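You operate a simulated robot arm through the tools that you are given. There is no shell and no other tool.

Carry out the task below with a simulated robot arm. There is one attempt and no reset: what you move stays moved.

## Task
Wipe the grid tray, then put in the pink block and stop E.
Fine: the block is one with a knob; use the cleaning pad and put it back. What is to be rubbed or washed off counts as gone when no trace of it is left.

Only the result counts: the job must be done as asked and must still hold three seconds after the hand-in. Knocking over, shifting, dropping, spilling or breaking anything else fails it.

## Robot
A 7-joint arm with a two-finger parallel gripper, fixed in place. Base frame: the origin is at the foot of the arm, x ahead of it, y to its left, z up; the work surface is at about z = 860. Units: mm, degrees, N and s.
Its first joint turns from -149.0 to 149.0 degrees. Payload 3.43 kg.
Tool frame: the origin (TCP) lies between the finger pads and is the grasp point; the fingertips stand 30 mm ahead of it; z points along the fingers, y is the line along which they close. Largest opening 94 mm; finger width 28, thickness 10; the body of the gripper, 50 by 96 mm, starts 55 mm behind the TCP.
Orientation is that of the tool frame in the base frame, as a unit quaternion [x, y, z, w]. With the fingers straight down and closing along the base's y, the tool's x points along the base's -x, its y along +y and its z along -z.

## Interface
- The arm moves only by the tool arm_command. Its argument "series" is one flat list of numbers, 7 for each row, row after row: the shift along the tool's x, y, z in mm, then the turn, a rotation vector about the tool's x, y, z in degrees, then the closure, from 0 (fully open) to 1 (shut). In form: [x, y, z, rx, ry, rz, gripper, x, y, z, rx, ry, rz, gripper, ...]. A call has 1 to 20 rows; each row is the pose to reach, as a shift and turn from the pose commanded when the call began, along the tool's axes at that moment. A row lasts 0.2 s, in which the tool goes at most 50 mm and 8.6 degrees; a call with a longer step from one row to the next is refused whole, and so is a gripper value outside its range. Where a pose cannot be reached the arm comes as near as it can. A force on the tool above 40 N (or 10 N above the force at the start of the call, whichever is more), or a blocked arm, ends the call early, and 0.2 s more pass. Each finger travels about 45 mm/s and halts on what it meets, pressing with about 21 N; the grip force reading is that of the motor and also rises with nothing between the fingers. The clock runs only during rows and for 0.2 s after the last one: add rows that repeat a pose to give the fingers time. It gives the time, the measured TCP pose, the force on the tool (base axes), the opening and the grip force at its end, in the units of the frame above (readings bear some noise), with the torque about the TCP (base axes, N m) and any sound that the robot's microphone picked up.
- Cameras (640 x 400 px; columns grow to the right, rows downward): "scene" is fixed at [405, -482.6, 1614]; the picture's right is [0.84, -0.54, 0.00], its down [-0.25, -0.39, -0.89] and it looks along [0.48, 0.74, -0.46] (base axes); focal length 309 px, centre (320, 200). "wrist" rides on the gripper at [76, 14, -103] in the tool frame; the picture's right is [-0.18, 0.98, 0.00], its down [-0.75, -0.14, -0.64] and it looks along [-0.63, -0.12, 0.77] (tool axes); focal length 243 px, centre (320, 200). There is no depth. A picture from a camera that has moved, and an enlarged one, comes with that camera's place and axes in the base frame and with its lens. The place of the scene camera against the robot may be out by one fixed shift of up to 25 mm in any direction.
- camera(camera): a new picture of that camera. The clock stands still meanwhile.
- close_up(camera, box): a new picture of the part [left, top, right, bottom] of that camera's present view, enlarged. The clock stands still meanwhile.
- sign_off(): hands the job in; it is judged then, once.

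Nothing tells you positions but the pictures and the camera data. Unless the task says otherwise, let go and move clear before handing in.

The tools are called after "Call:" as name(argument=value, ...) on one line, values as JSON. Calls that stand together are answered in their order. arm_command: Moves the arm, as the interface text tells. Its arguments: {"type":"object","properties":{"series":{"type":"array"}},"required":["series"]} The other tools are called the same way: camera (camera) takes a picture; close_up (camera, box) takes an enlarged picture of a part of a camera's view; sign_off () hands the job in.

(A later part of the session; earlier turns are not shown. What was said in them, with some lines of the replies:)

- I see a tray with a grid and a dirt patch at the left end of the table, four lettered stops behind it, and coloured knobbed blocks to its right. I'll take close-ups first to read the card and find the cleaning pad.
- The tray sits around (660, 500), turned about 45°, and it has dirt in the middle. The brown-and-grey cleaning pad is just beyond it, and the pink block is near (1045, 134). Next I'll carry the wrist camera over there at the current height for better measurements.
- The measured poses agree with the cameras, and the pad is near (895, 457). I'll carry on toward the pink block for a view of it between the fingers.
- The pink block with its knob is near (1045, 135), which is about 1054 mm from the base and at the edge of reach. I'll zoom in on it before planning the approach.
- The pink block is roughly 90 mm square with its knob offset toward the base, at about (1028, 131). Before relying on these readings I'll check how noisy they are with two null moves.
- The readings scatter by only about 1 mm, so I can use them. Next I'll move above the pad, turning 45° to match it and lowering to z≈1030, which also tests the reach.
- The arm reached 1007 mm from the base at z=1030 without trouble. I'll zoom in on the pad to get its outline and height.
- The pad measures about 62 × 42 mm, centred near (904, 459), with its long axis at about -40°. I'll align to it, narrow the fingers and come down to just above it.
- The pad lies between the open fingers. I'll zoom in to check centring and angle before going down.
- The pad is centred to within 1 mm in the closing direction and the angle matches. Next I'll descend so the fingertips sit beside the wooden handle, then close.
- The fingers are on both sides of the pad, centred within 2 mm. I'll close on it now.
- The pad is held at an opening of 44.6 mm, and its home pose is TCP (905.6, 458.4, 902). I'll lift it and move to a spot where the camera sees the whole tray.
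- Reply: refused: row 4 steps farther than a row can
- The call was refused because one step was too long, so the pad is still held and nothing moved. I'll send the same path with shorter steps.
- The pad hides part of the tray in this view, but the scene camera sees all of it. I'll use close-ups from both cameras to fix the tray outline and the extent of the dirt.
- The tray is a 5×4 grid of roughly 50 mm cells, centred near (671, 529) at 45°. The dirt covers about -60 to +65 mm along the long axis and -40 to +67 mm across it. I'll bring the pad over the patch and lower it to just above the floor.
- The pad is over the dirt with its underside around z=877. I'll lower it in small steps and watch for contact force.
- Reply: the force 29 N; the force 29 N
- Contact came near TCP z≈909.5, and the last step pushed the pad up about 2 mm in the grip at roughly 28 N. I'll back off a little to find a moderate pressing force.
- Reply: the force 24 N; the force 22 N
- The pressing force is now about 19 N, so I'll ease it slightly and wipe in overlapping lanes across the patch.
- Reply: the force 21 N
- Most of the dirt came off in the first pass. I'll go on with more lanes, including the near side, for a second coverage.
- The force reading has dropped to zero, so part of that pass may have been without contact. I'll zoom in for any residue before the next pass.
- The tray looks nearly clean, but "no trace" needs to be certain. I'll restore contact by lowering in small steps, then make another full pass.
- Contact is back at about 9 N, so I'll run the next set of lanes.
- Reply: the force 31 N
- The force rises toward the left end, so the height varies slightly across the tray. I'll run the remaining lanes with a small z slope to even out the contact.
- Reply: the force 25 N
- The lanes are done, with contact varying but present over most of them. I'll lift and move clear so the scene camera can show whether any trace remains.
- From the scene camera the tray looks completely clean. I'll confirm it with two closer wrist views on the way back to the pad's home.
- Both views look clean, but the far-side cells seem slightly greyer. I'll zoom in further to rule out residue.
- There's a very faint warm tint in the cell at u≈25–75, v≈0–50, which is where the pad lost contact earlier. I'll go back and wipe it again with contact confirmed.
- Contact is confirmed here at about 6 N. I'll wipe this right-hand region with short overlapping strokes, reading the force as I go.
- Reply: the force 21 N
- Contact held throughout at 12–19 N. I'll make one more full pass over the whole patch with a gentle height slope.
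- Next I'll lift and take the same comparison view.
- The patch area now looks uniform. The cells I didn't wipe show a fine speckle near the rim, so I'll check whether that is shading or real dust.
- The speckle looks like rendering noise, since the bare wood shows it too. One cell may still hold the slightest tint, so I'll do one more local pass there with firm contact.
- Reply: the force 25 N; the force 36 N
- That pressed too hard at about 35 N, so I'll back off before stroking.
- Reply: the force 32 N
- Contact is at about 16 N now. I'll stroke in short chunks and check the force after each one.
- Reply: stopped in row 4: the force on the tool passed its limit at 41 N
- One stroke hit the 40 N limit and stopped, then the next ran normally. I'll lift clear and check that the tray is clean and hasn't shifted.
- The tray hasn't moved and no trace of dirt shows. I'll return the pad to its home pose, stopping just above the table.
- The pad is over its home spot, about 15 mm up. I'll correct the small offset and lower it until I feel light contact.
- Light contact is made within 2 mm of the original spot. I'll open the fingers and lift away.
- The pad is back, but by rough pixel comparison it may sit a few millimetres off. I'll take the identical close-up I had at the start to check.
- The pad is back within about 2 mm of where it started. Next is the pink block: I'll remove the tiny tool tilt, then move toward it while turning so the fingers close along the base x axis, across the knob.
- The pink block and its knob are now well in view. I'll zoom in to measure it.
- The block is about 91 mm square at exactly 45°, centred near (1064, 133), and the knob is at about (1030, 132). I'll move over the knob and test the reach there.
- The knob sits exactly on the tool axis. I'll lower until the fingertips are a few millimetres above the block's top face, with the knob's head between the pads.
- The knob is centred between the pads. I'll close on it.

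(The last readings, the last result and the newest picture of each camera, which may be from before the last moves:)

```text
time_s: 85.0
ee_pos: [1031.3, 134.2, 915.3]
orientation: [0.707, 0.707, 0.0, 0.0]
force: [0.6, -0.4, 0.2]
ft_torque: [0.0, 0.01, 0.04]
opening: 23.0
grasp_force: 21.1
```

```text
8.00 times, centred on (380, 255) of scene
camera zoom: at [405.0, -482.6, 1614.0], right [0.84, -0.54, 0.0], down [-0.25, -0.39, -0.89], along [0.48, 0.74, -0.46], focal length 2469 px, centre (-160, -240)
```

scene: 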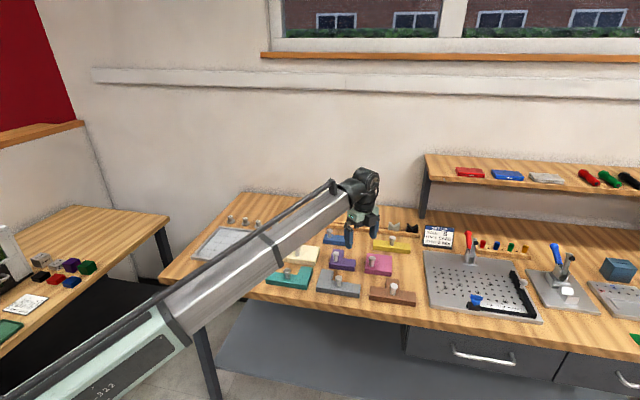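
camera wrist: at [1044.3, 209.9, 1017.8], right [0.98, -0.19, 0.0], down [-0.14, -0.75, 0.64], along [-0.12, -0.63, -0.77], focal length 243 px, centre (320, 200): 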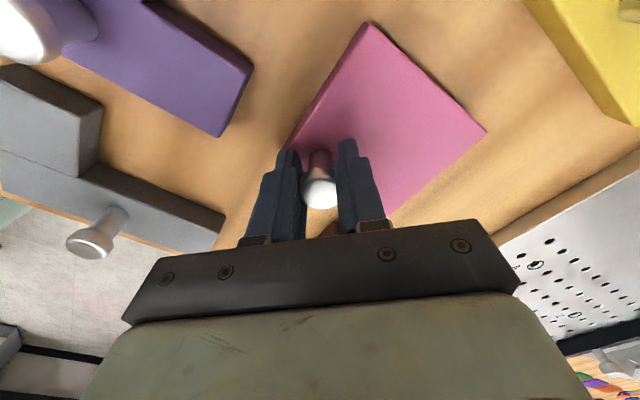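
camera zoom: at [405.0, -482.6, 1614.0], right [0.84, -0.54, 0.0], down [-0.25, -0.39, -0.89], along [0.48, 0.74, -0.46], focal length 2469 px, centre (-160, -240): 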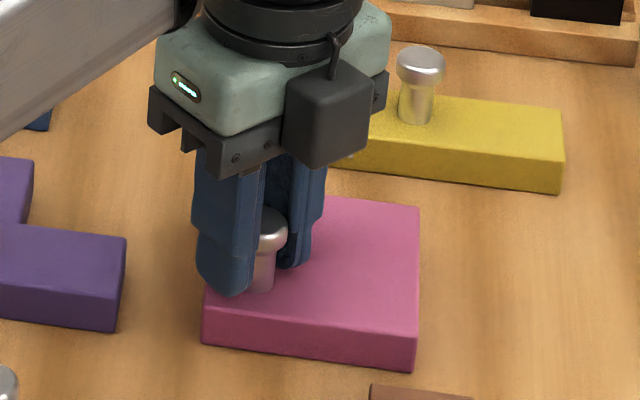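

The knob is gripped at an opening of 23 mm. I'll lift slowly and check whether the block stays level.

Call:
arm_command(series=[0, 0, -5, 0, 0, 0, 1, 0, 0, -15, 0, 0, 0, 1, 0, 0, -30, 0, 0, 0, 1, 0, 0, -45, 0, 0, 0, 1, 0, 0, -45, 0, 0, 0, 1])

Call:
camera(camera="wrist")

Call:
close_up(camera="scene", box=[350, 210, 420, 270])

```text
time_s: 86.2
ee_pos: [1029.9, 134.0, 959.2]
orientation: [0.708, 0.707, 0.0, -0.001]
force: [0.2, -0.1, -0.9]
ft_torque: [0.01, 0.01, 0.01]
opening: 23.0
grasp_force: 20.7
```

```text
taken
camera wrist: at [1043.1, 210.0, 1061.7], right [0.98, -0.19, 0.0], down [-0.14, -0.75, 0.64], along [-0.12, -0.63, -0.77], focal length 243 px, centre (320, 200)
```

wrist: 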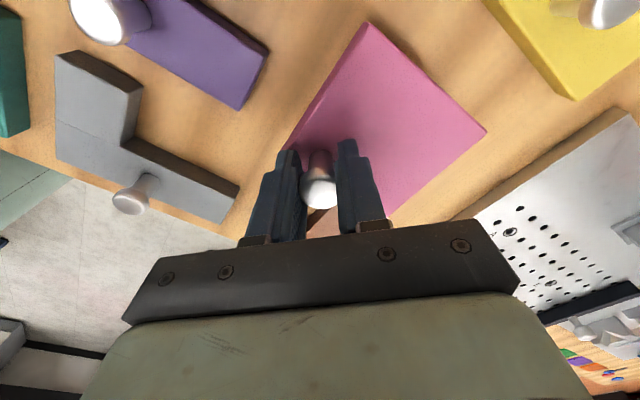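

```text
6.67 times, centred on (385, 240) of scene
camera zoom: at [405.0, -482.6, 1614.0], right [0.84, -0.54, 0.0], down [-0.25, -0.39, -0.89], along [0.48, 0.74, -0.46], focal length 2057 px, centre (-113, -67)
```

zoom: 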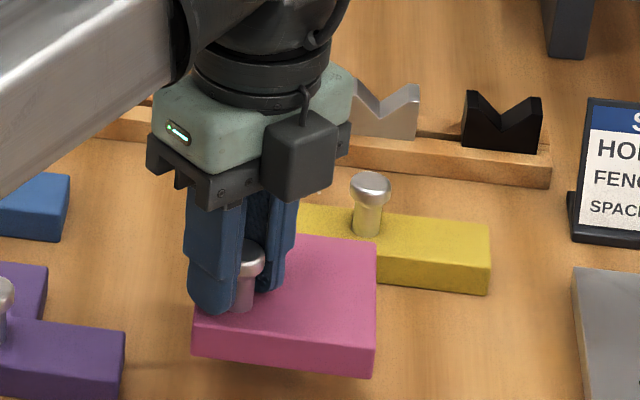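

The block lifted level and is securely held. I'll zoom in to measure its pose in the gripper.

Call:
close_up(camera="wrist", box=[270, 0, 510, 160])

```text
2.50 times, centred on (390, 80) of wrist
camera zoom: at [1043.1, 210.0, 1061.7], right [0.98, -0.19, 0.0], down [-0.14, -0.75, 0.64], along [-0.12, -0.63, -0.77], focal length 606 px, centre (145, 500)
```

zoom: 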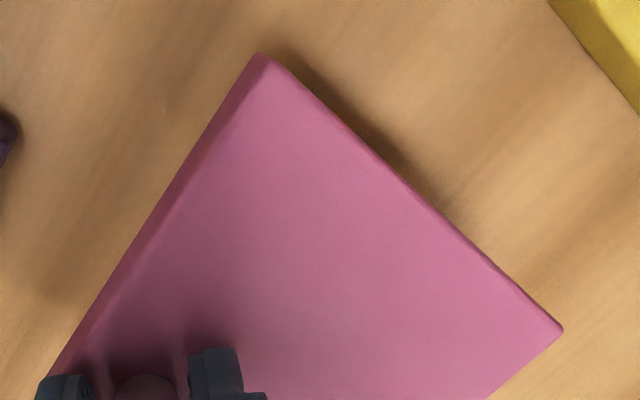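

The block is at 45° to the tool with its centre about 35 mm along tool y from the knob. I'll carry it at a safe height to above the tray, aiming its centre at the grid crossing (u=+25, v=0), near (689, 511).

Call:
arm_command(series=[0, 0, -30, 0, 0, 0, 1, 0, 0, -60, 0, 0, 0, 1, 20, -20, -60, 0, 0, 0, 1, 46, -46, -60, 0, 0, 0, 1, 73, -72, -60, 0, 0, 0, 1, 100, -99, -60, 0, 0, 0, 1, 127, -126, -60, 0, 0, 0, 1, 154, -153, -60, 0, 0, 0, 1, 181, -180, -60, 0, 0, 0, 1, 208, -207, -60, 0, 0, 0, 1, 235, -234, -60, 0, 0, 0, 1, 262, -261, -60, 0, 0, 0, 1, 289, -288, -60, 0, 0, 0, 1, 316, -314, -60, 0, 0, 0, 1, 342, -340, -60, 0, 0, 0, 1, 362, -360, -60, 0, 0, 0, 1, 375, -372, -60, 0, 0, 0, 1, 380, -377, -60, 0, 0, 0, 1, 380, -377, -60, 0, 0, 0, 1])

Call:
camera(camera="wrist")

Call:
camera(camera="scene")

```text
time_s: 90.2
ee_pos: [653.1, 513.0, 1018.9]
orientation: [0.708, 0.706, -0.001, -0.001]
force: [-0.1, -0.9, -1.0]
ft_torque: [-0.03, 0.01, -0.02]
opening: 22.8
grasp_force: 21.0
```

```text
taken
camera wrist: at [667.3, 588.6, 1121.7], right [0.98, -0.19, 0.0], down [-0.14, -0.75, 0.64], along [-0.12, -0.63, -0.77], focal length 243 px, centre (320, 200)
```

wrist: 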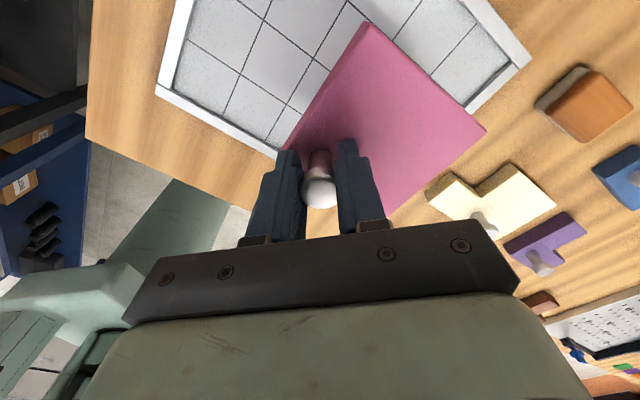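

```text
taken
```

scene: 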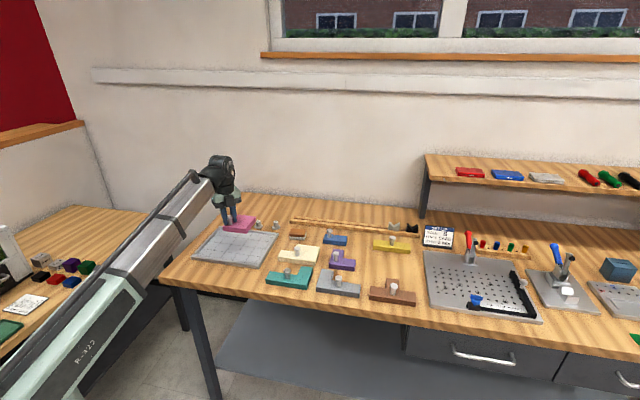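

The block is over the tray. I'll zoom in to check the tray edges and grid lines relative to the block before lowering.

Call:
close_up(camera="wrist", box=[140, 0, 380, 160])

Call:
close_up(camera="wrist", box=[320, 0, 560, 160])

Call:
close_up(camera="scene", box=[180, 180, 300, 275])

```text
2.50 times, centred on (260, 80) of wrist
camera zoom: at [667.3, 588.6, 1121.7], right [0.98, -0.19, 0.0], down [-0.14, -0.75, 0.64], along [-0.12, -0.63, -0.77], focal length 606 px, centre (470, 500)
```

zoom: 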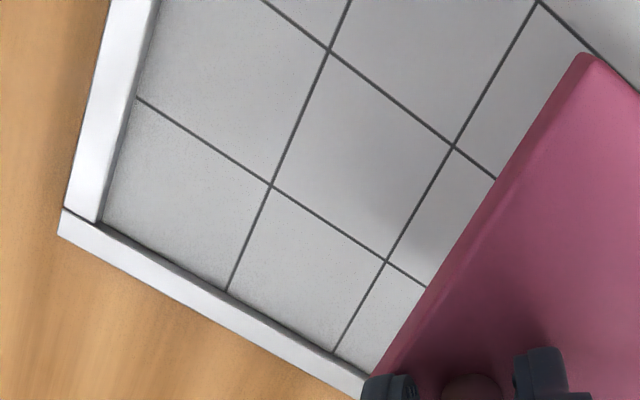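

```text
2.50 times, centred on (440, 80) of wrist
camera zoom: at [667.3, 588.6, 1121.7], right [0.98, -0.19, 0.0], down [-0.14, -0.75, 0.64], along [-0.12, -0.63, -0.77], focal length 606 px, centre (20, 500)
```

zoom: 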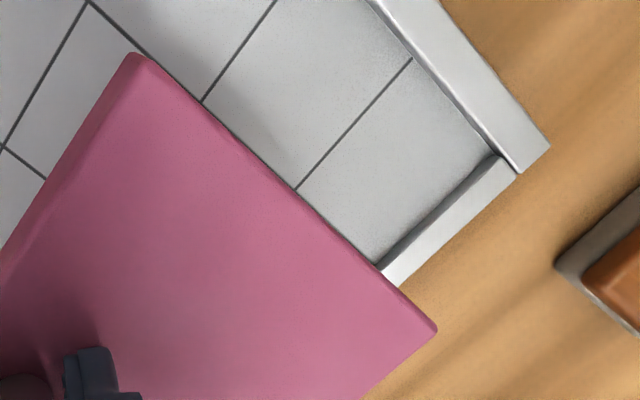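

```text
4.21 times, centred on (240, 228) of scene
camera zoom: at [405.0, -482.6, 1614.0], right [0.84, -0.54, 0.0], down [-0.25, -0.39, -0.89], along [0.48, 0.74, -0.46], focal length 1299 px, centre (657, 84)
```

zoom: 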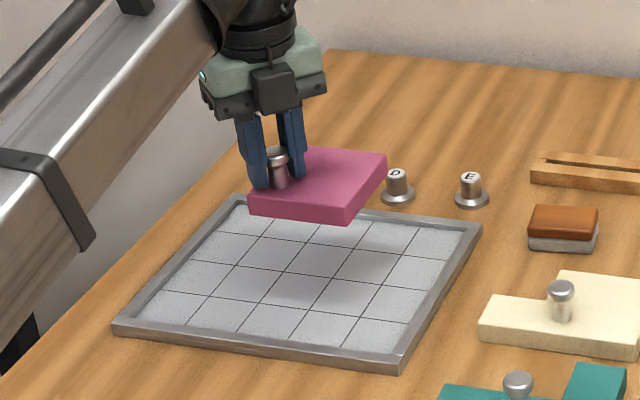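

The grid fits 50 mm cells centred at (671, 530), within a millimetre or so. I'll apply a 2 mm correction and lower the block to just above the rim.

Call:
arm_command(series=[1.2, 0.1, 25, 0, 0, 0, 1, 2.3, 0.2, 50, 0, 0, 0, 1, 2.3, 0.2, 75, 0, 0, 0, 1, 2.3, 0.2, 84, 0, 0, 0, 1, 2.3, 0.2, 84, 0, 0, 0, 1])

Call:
camera(camera="wrist")

Call:
close_up(camera="scene", box=[190, 200, 290, 270])

```text
time_s: 91.4
ee_pos: [653.1, 516.1, 934.3]
orientation: [0.708, 0.707, 0.0, -0.001]
force: [-0.3, 0.2, -1.0]
ft_torque: [0.0, 0.04, 0.0]
opening: 23.0
grasp_force: 21.2
```

```text
taken
camera wrist: at [666.4, 591.8, 1036.7], right [0.98, -0.19, 0.0], down [-0.14, -0.75, 0.64], along [-0.12, -0.63, -0.77], focal length 243 px, centre (320, 200)
```

wrist: 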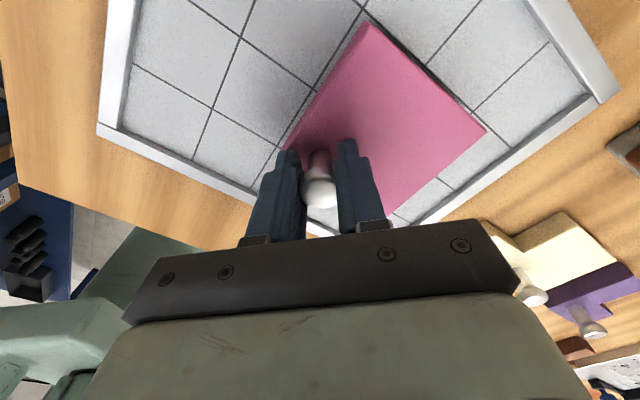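

```text
5.71 times, centred on (240, 235) of scene
camera zoom: at [405.0, -482.6, 1614.0], right [0.84, -0.54, 0.0], down [-0.25, -0.39, -0.89], along [0.48, 0.74, -0.46], focal length 1764 px, centre (777, 0)
```

zoom: 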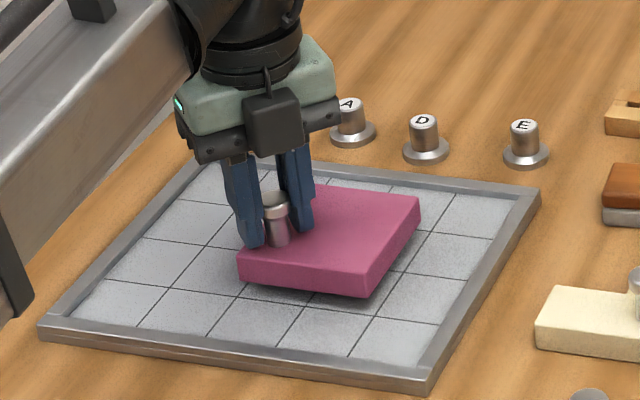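

The block is well inside the tray and parallel to the grid. I'll lower it the last centimetre until it touches.

Call:
arm_command(series=[0, 0, 4, 0, 0, 0, 1, 0, 0, 8, 0, 0, 0, 1, 0, 0, 9, 0, 0, 0, 1, 0, 0, 9, 0, 0, 0, 1])

Call:
arm_command(series=[0, 0, 0.6, 0, 0, 0, 1, 0, 0, 1, 0, 0, 0, 1])

```text
time_s: 92.4
ee_pos: [654.4, 516.1, 925.4]
orientation: [0.708, 0.707, 0.001, -0.001]
force: [0.1, 0.2, -1.1]
ft_torque: [0.0, 0.01, -0.01]
opening: 22.9
grasp_force: 21.5
```

```text
time_s: 93.0
ee_pos: [654.8, 515.8, 926.4]
orientation: [0.708, 0.707, 0.0, 0.0]
force: [-0.1, 0.0, -1.2]
ft_torque: [0.0, 0.02, -0.03]
opening: 22.8
grasp_force: 21.0
```

Call:
arm_command(series=[0, 0, 0.6, 0, 0, 0, 1, 0, 0, 1, 0, 0, 0, 1])

Call:
arm_command(series=[0, 0, 0.5, 0, 0, 0, 1, 0, 0, 0.8, 0, 0, 0, 1])

```text
time_s: 93.6
ee_pos: [654.6, 515.8, 924.8]
orientation: [0.708, 0.707, 0.0, 0.001]
force: [-0.5, -0.5, -2.0]
ft_torque: [-0.02, 0.05, -0.01]
opening: 23.0
grasp_force: 21.0
```

```text
time_s: 94.2
ee_pos: [654.1, 516.5, 923.5]
orientation: [0.708, 0.707, 0.0, 0.0]
force: [0.2, -1.0, -0.7]
ft_torque: [-0.01, -0.06, -0.01]
opening: 22.9
grasp_force: 20.8
```

Call:
arm_command(series=[0, 0, 0.4, 0, 0, 0, 1, 0, 0, 0.8, 0, 0, 0, 1])

Call:
close_up(camera="scene", box=[205, 220, 275, 265])

```text
time_s: 94.8
ee_pos: [653.1, 515.8, 923.5]
orientation: [0.708, 0.707, -0.001, 0.0]
force: [-0.2, -1.6, 5.1]
ft_torque: [0.02, -0.04, -0.01]
opening: 23.1
grasp_force: 20.9
```

```text
8.89 times, centred on (240, 242) of scene
camera zoom: at [405.0, -482.6, 1614.0], right [0.84, -0.54, 0.0], down [-0.25, -0.39, -0.89], along [0.48, 0.74, -0.46], focal length 2743 px, centre (1031, -178)
```

zoom: 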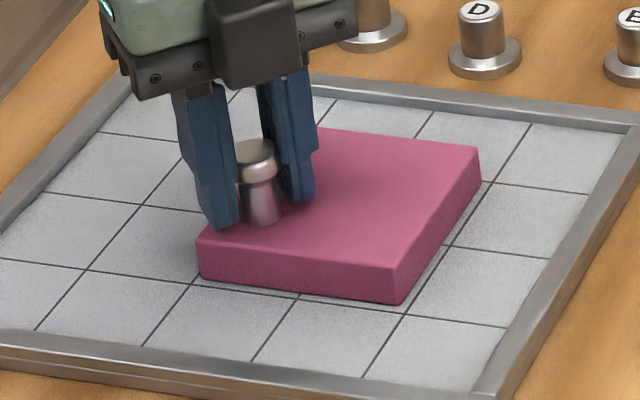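

Contact is felt at 5 N and the block is on the tray floor, covering a 2×2 set of cells. I'll release and lift.

Call:
arm_command(series=[0, 0, 0, 0, 0, 0, 0.7, 0, 0, 0, 0, 0, 0, 0.5, 0, 0, 0, 0, 0, 0, 0.36, 0, 0, 0, 0, 0, 0, 0.36, 0, 0, -15, 0, 0, 0, 0.36, 0, 0, -45, 0, 0, 0, 0.36, 0, 0, -90, 0, 0, 0, 0.3, 0, 0, -120, 0, 0, 0, 0.2, 0, 0, -120, 0, 0, 0, 0])

Call:
camera(camera="wrist")

Call:
close_up(camera="scene", box=[185, 205, 305, 280])

```text
time_s: 96.8
ee_pos: [653.1, 512.6, 1042.5]
orientation: [0.708, 0.707, -0.002, -0.001]
force: [-0.3, 0.6, -0.4]
ft_torque: [0.02, 0.03, -0.03]
opening: 94.0
grasp_force: 0.1
```

```text
taken
camera wrist: at [666.8, 589.7, 1145.7], right [0.98, -0.19, 0.0], down [-0.14, -0.75, 0.64], along [-0.12, -0.63, -0.77], focal length 243 px, centre (320, 200)
```

wrist: 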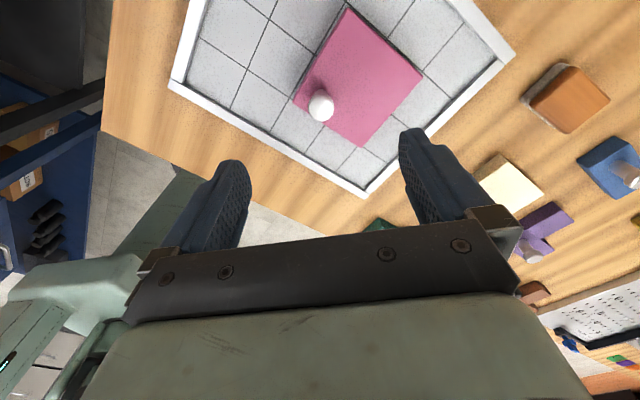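

```text
5.33 times, centred on (245, 242) of scene
camera zoom: at [405.0, -482.6, 1614.0], right [0.84, -0.54, 0.0], down [-0.25, -0.39, -0.89], along [0.48, 0.74, -0.46], focal length 1646 px, centre (720, -27)
```

zoom: 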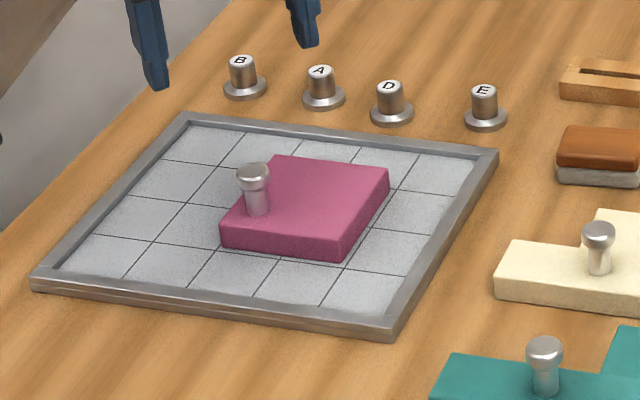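

The pink block sits flat and aligned on the grid. Next is stop E, which I place near (863, 576). I'll move above it and turn the closing axis to 45°.

Call:
arm_command(series=[10, 35, 0, 0, 0, -7.5, 0, 21, 70, 0, 0, 0, -15, 0, 31, 105, 0, 0, 0, -22.5, 0, 41, 140, 10, 0, 0, -30, 0, 52, 175, 20, 0, 0, -37.5, 0, 62, 210, 30, 0, 0, -45, 0, 62, 210, 40, 0, 0, -45, 0, 62, 210, 40, 0, 0, -45, 0])

Call:
camera(camera="wrist")

Call:
close_up(camera="wrist", box=[230, 40, 430, 180])

```text
time_s: 98.6
ee_pos: [863.4, 575.5, 1000.7]
orientation: [0.383, 0.924, 0.0, -0.001]
force: [-0.3, -0.4, -0.7]
ft_torque: [0.0, 0.04, -0.03]
opening: 94.0
grasp_force: 0.1
```

```text
taken
camera wrist: at [818.4, 640.1, 1104.9], right [0.83, 0.56, 0.0], down [0.43, -0.63, 0.64], along [0.36, -0.53, -0.77], focal length 243 px, centre (320, 200)
```

wrist: 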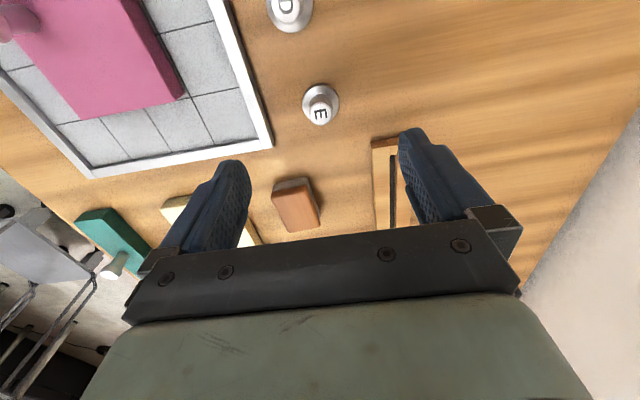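

```text
2.86 times, centred on (330, 110) of wrist
camera zoom: at [818.4, 640.1, 1104.9], right [0.83, 0.56, 0.0], down [0.43, -0.63, 0.64], along [0.36, -0.53, -0.77], focal length 693 px, centre (291, 457)
```

zoom: 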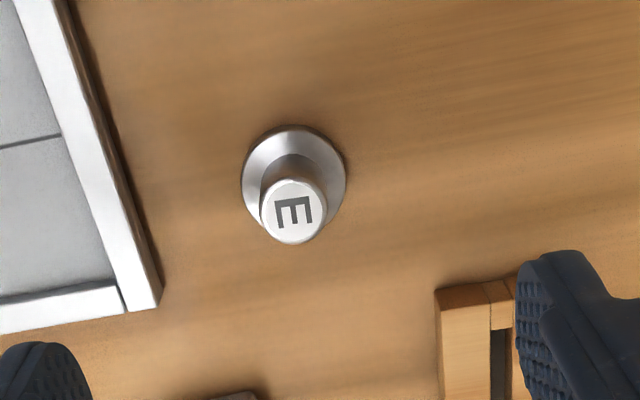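

Stop E is within 1 mm of the tool axis. It has a 20 mm post topping out near z=893 and a 35 mm flange. I'll narrow the fingers and descend beside the post, above the flange.

Call:
arm_command(series=[-0.4, 1, 30, 0, 0, 0, 0.2, -0.4, 1, 60, 0, 0, 0, 0.4, -0.4, 1, 85, 0, 0, 0, 0.45, -0.4, 1, 96, 0, 0, 0, 0.45, -0.4, 1, 96, 0, 0, 0, 0.45])

Call:
camera(camera="wrist")

Call:
close_up(camera="scene", box=[240, 190, 310, 240])

```text
time_s: 99.8
ee_pos: [865.7, 577.9, 905.3]
orientation: [0.384, 0.923, 0.0, -0.001]
force: [0.3, -0.2, -0.3]
ft_torque: [-0.02, -0.01, 0.01]
opening: 51.6
grasp_force: 0.1
```

```text
taken
camera wrist: at [821.3, 641.1, 1008.3], right [0.83, 0.56, 0.0], down [0.43, -0.63, 0.64], along [0.36, -0.53, -0.77], focal length 243 px, centre (320, 200)
```

wrist: 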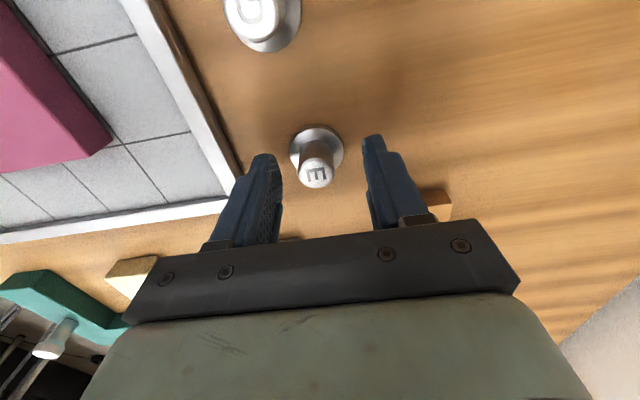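

```text
8.00 times, centred on (275, 215) of scene
camera zoom: at [405.0, -482.6, 1614.0], right [0.84, -0.54, 0.0], down [-0.25, -0.39, -0.89], along [0.48, 0.74, -0.46], focal length 2469 px, centre (680, 80)
```

zoom: 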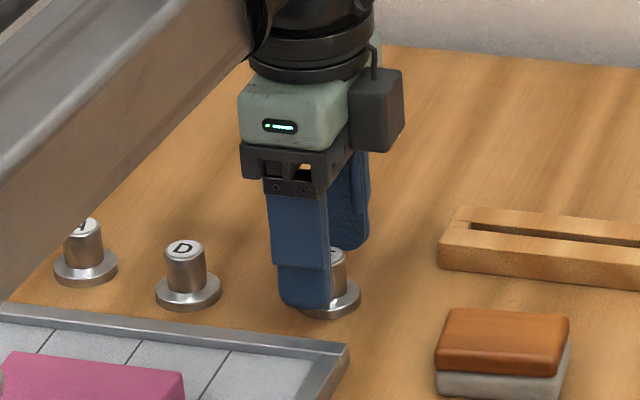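

The post is centred between the fingers. I'll lower 2 mm more and close.

Call:
arm_command(series=[0, -1, 2, 0, 0, 0, 0.45, 0, -1, 2, 0, 0, 0, 0.7, 0, -1, 2, 0, 0, 0, 1, 0, -1, 2, 0, 0, 0, 1, 0, -1, 2, 0, 0, 0, 1])

Call:
camera(camera="wrist")

```text
time_s: 101.0
ee_pos: [864.9, 578.0, 902.7]
orientation: [0.384, 0.923, 0.001, -0.001]
force: [-0.8, 0.1, 1.1]
ft_torque: [0.04, -0.01, 0.0]
opening: 20.7
grasp_force: 20.7
```

```text
taken
camera wrist: at [820.2, 640.5, 1006.5], right [0.83, 0.56, 0.0], down [0.43, -0.63, 0.64], along [0.36, -0.53, -0.77], focal length 243 px, centre (320, 200)
```

wrist: 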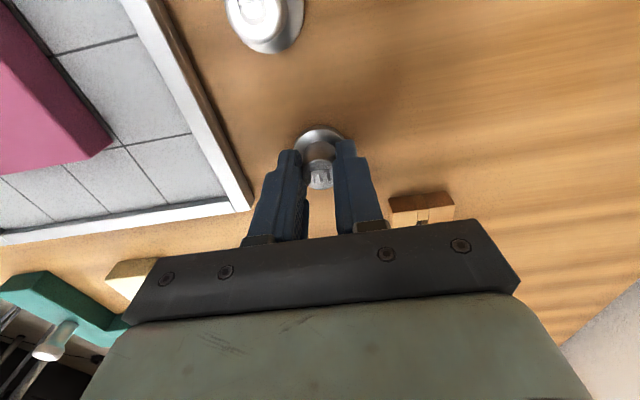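

Stop E is gripped at 20.7 mm. I'll lift it and carry it to the free cell at u=-50, v=+25, near (653, 583).

Call:
arm_command(series=[0, 0, -10, 0, 0, 0, 1, 0, 0, -40, 0, 0, 0, 1, 0, 0, -75, 0, 0, 0, 1, 10, -10, -95, 0, 0, 0, 1, 36, -34, -97, 0, 0, 0, 1, 64, -61, -97, 0, 0, 0, 1, 92, -88, -97, 0, 0, 0, 1, 120, -114, -97, 0, 0, 0, 1, 143, -136, -97, 0, 0, 0, 1, 153, -146, -97, 0, 0, 0, 1, 153, -146, -97, 0, 0, 0, 1])

Call:
camera(camera="wrist")

Call:
close_up(camera="scene", box=[185, 185, 305, 270])

```text
time_s: 103.4
ee_pos: [652.4, 583.2, 1002.2]
orientation: [0.383, 0.924, 0.001, -0.001]
force: [-0.5, 0.2, -1.0]
ft_torque: [0.05, -0.01, 0.0]
opening: 21.0
grasp_force: 21.5
```

```text
taken
camera wrist: at [607.6, 647.4, 1105.0], right [0.83, 0.56, 0.0], down [0.43, -0.63, 0.64], along [0.36, -0.53, -0.77], focal length 243 px, centre (320, 200)
```

wrist: 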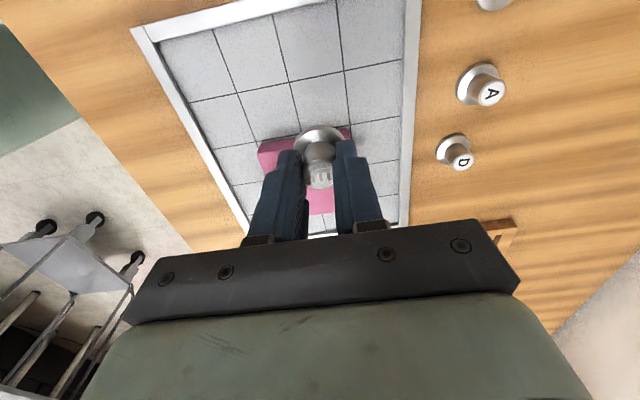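

```text
4.71 times, centred on (245, 228) of scene
camera zoom: at [405.0, -482.6, 1614.0], right [0.84, -0.54, 0.0], down [-0.25, -0.39, -0.89], along [0.48, 0.74, -0.46], focal length 1452 px, centre (673, 71)
```

zoom: 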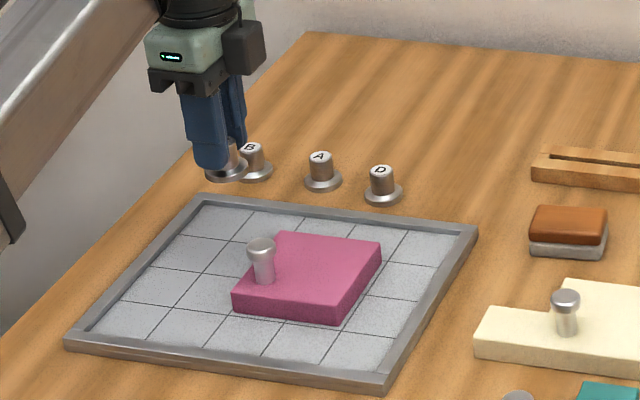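

The stop is over its target cell with clearance to the block. I'll lower it to just above the floor.

Call:
arm_command(series=[0, 0, 30, 0, 0, 0, 1, 0, 0, 60, 0, 0, 0, 1, 0, 0, 78, 0, 0, 0, 1, 0, 0, 85, 0, 0, 0, 1, 0, 0, 87, 0, 0, 0, 1, 0, 0, 87, 0, 0, 0, 1])

Call:
camera(camera="wrist")

Call:
close_up(camera="scene", box=[190, 200, 280, 260])

```text
time_s: 104.8
ee_pos: [652.3, 582.3, 914.0]
orientation: [0.383, 0.924, 0.001, 0.0]
force: [-0.2, 1.0, -1.5]
ft_torque: [-0.05, 0.01, -0.01]
opening: 20.5
grasp_force: 21.0
```

```text
taken
camera wrist: at [608.7, 645.8, 1017.5], right [0.83, 0.56, 0.0], down [0.43, -0.63, 0.64], along [0.36, -0.53, -0.77], focal length 243 px, centre (320, 200)
```

wrist: 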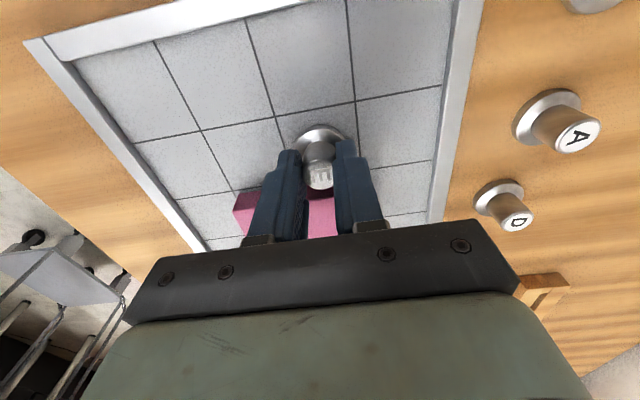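

```text
6.67 times, centred on (235, 230) of scene
camera zoom: at [405.0, -482.6, 1614.0], right [0.84, -0.54, 0.0], down [-0.25, -0.39, -0.89], along [0.48, 0.74, -0.46], focal length 2057 px, centre (887, 0)
```

zoom: 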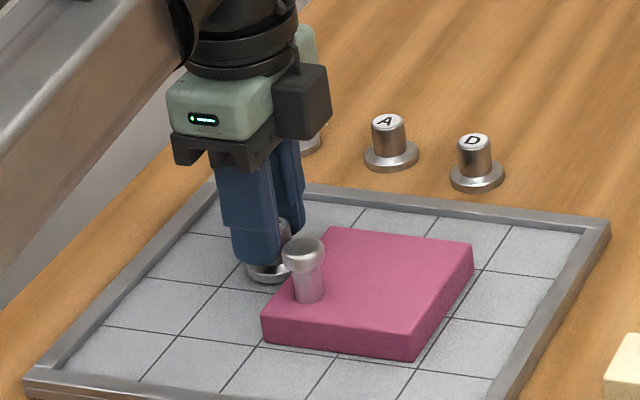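

The stop is about 4 mm above the floor. I'll step down to contact.

Call:
arm_command(series=[0, 0, 1, 0, 0, 0, 1, 0, 0, 2, 0, 0, 0, 1, 0, 0, 2, 0, 0, 0, 1])

Call:
arm_command(series=[0, 0, 0.5, 0, 0, 0, 1, 0, 0, 0.8, 0, 0, 0, 1])

```text
time_s: 105.6
ee_pos: [652.4, 583.1, 913.2]
orientation: [0.383, 0.924, 0.001, -0.002]
force: [-0.4, 0.3, -0.1]
ft_torque: [-0.04, -0.01, 0.0]
opening: 20.8
grasp_force: 21.0
```

```text
time_s: 106.2
ee_pos: [653.1, 583.3, 911.9]
orientation: [0.384, 0.923, 0.0, -0.001]
force: [0.0, 0.6, -0.6]
ft_torque: [0.01, -0.03, 0.02]
opening: 20.8
grasp_force: 21.5
```

Call:
arm_command(series=[0, 0, 0.5, 0, 0, 0, 1, 0, 0, 0.8, 0, 0, 0, 1])

Call:
arm_command(series=[0, 0, 0.4, 0, 0, 0, 1, 0, 0, 0.6, 0, 0, 0, 1])

```text
time_s: 106.8
ee_pos: [652.3, 582.4, 911.6]
orientation: [0.383, 0.924, 0.001, -0.001]
force: [0.7, 1.2, 2.1]
ft_torque: [0.04, 0.0, -0.01]
opening: 20.8
grasp_force: 20.9
```

```text
time_s: 107.4
ee_pos: [652.2, 582.2, 911.0]
orientation: [0.383, 0.924, 0.001, 0.001]
force: [4.7, 1.6, 15.5]
ft_torque: [0.07, -0.2, -0.01]
opening: 20.6
grasp_force: 20.6
```

The stop is firmly on the floor. I'll ease off slightly, release, then lift clear.

Call:
arm_command(series=[0, 0, -0.4, 0, 0, 0, 1, 0, 0, -0.5, 0, 0, 0, 0.85, 0, 0, -0.5, 0, 0, 0, 0.7, 0, 0, -0.5, 0, 0, 0, 0.55, 0, 0, -0.5, 0, 0, 0, 0.5, 0, 0, -0.5, 0, 0, 0, 0.5, 0, 0, -15, 0, 0, 0, 0.5, 0, 0, -45, 0, 0, 0, 0.5, 0, 0, -90, 0, 0, 0, 0.4, 0, 0, -125, 0, 0, 0, 0.2, 0, 0, -125, 0, 0, 0, 0])

Call:
camera(camera="wrist")

Call:
close_up(camera="scene", box=[185, 205, 305, 280])

```text
time_s: 109.8
ee_pos: [650.0, 581.3, 1034.8]
orientation: [0.383, 0.924, 0.001, -0.001]
force: [0.9, 0.5, 0.2]
ft_torque: [0.0, -0.01, 0.0]
opening: 93.9
grasp_force: 0.0
```

```text
taken
camera wrist: at [606.4, 645.1, 1137.3], right [0.83, 0.56, 0.0], down [0.43, -0.63, 0.64], along [0.36, -0.53, -0.77], focal length 243 px, centre (320, 200)
```

wrist: 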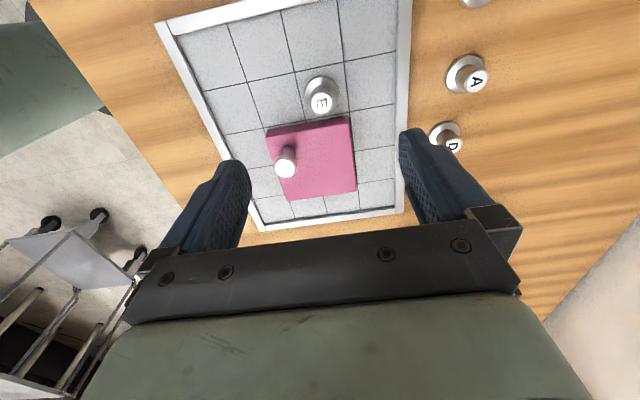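

```text
5.33 times, centred on (245, 242) of scene
camera zoom: at [405.0, -482.6, 1614.0], right [0.84, -0.54, 0.0], down [-0.25, -0.39, -0.89], along [0.48, 0.74, -0.46], focal length 1646 px, centre (720, -27)
```

zoom: 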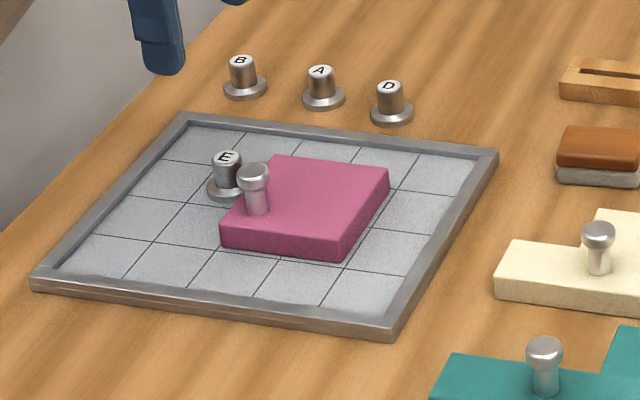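

Both items are in the tray, the stop is upright and the block is flat. I'll move the arm well clear and do a final check of the whole scene.

Call:
arm_command(series=[0, 0, -40, 0, 0, 0, 0, 40, 0, -80, 0, 0, 0, 0, 80, 0, -90, 0, 0, 0, 0, 120, 20, -90, 0, 0, 0, 0, 130, 40, -90, 0, 0, 0, 0, 130, 40, -90, 0, 0, 0, 0])

Call:
camera(camera="scene")

Call:
close_up(camera="scene", box=[185, 215, 285, 278])

Call:
close_up(camera="scene", box=[260, 210, 430, 316])

Call:
camera(camera="wrist")

```text
refused: row 2 steps farther than a row can; nothing moved
```

```text
taken
```

scene: 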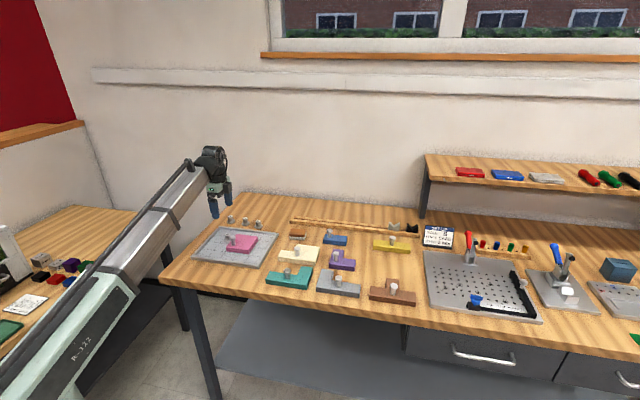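

```text
6.35 times, centred on (235, 246) of scene
camera zoom: at [405.0, -482.6, 1614.0], right [0.84, -0.54, 0.0], down [-0.25, -0.39, -0.89], along [0.48, 0.74, -0.46], focal length 1959 px, centre (860, -95)
```

zoom: 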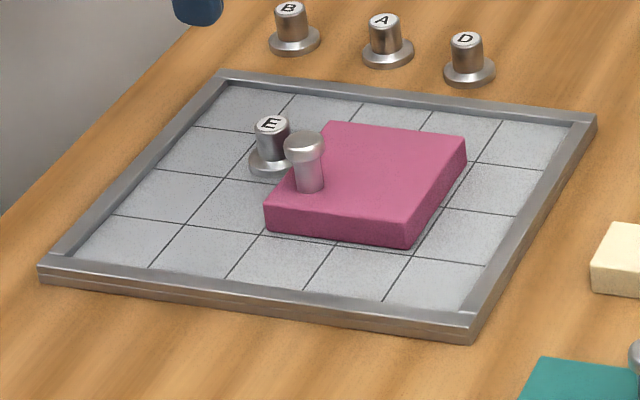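

```text
3.76 times, centred on (345, 263) of scene
camera zoom: at [405.0, -482.6, 1614.0], right [0.84, -0.54, 0.0], down [-0.25, -0.39, -0.89], along [0.48, 0.74, -0.46], focal length 1162 px, centre (226, -37)
```

zoom: 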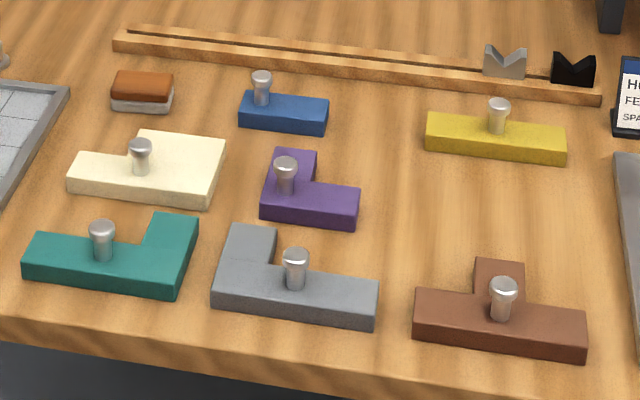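

```text
taken
camera wrist: at [606.4, 645.1, 1137.3], right [0.83, 0.56, 0.0], down [0.43, -0.63, 0.64], along [0.36, -0.53, -0.77], focal length 243 px, centre (320, 200)
```

wrist: 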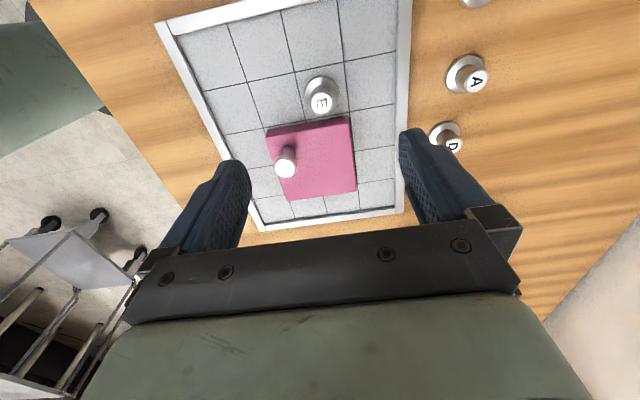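

That last move was refused for an over-long step, but the pictures are good: the tray shows no dirt, and everything else matches the start. I'll make the retreat with smaller steps.

Call:
arm_command(series=[0, 0, -40, 0, 0, 0, 0, 25, 0, -70, 0, 0, 0, 0, 60, 0, -90, 0, 0, 0, 0, 100, 0, -90, 0, 0, 0, 0, 120, 0, -90, 0, 0, 0, 0, 120, 0, -90, 0, 0, 0, 0])

Call:
camera(camera="wrist")

Call:
close_up(camera="scene", box=[205, 225, 275, 265])

```text
time_s: 111.2
ee_pos: [569.3, 667.9, 1124.0]
orientation: [0.384, 0.923, 0.0, -0.002]
force: [0.8, 0.2, 0.0]
ft_torque: [0.0, -0.01, -0.01]
opening: 94.0
grasp_force: 0.1
```

```text
taken
camera wrist: at [524.6, 730.7, 1226.6], right [0.83, 0.56, 0.0], down [0.43, -0.63, 0.64], along [0.36, -0.53, -0.77], focal length 243 px, centre (320, 200)
```

wrist: 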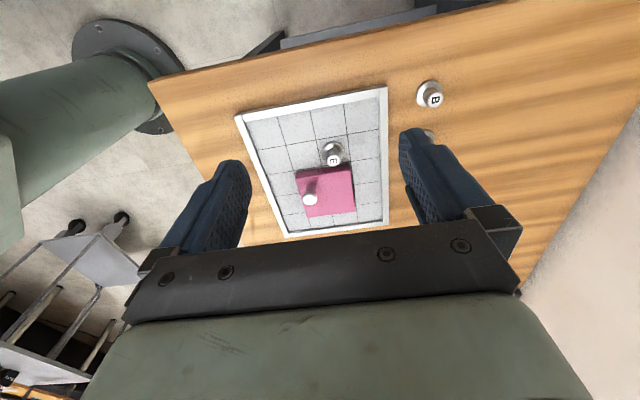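

```text
9.14 times, centred on (240, 245) of scene
camera zoom: at [405.0, -482.6, 1614.0], right [0.84, -0.54, 0.0], down [-0.25, -0.39, -0.89], along [0.48, 0.74, -0.46], focal length 2822 px, centre (1051, -211)
```

zoom: 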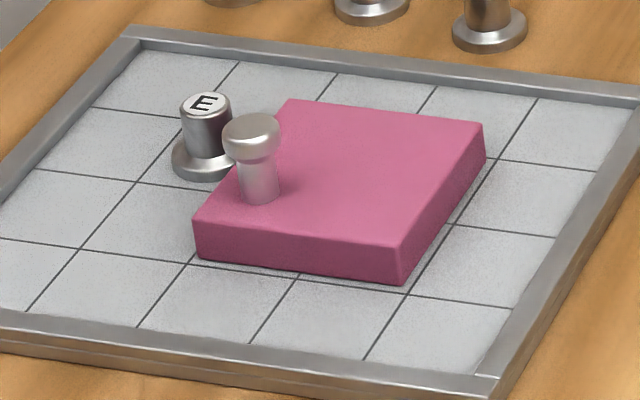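

The tray is clean, with the pink block flat on the grid and stop E upright beside it. The pad is back in its place, nothing else has moved and the arm is clear, so I'm handing in.

Call:
sign_off()

```text
The job is handed in.
```

I wiped the grid tray, put the cleaning pad back, and placed the pink block and stop E in the tray. The job is handed in; I haven't seen a result from the judging.

- **Tray:** no trace of the dirt showed in close-ups from either camera after several passes. Part of the patch is now under the block; I checked it before placing the block. While wiping, the pad lost contact at times, so I went over the weak spots again. One stroke hit the 40 N force limit and stopped, but the tray did not shift.
- **Cleaning pad:** it is back within about 2 mm of where it started.
- **Pink block:** it lies flat on the tray floor, lined up with the grid over a two-by-two set of cells. The task gave no position, so I chose the spot.
- **Stop E:** it stands upright in a free cell next to the block, with about 12 mm between them.

The other blocks and stops look unmoved compared with the starting pictures. I let go of everything and moved the arm clear before handing in.
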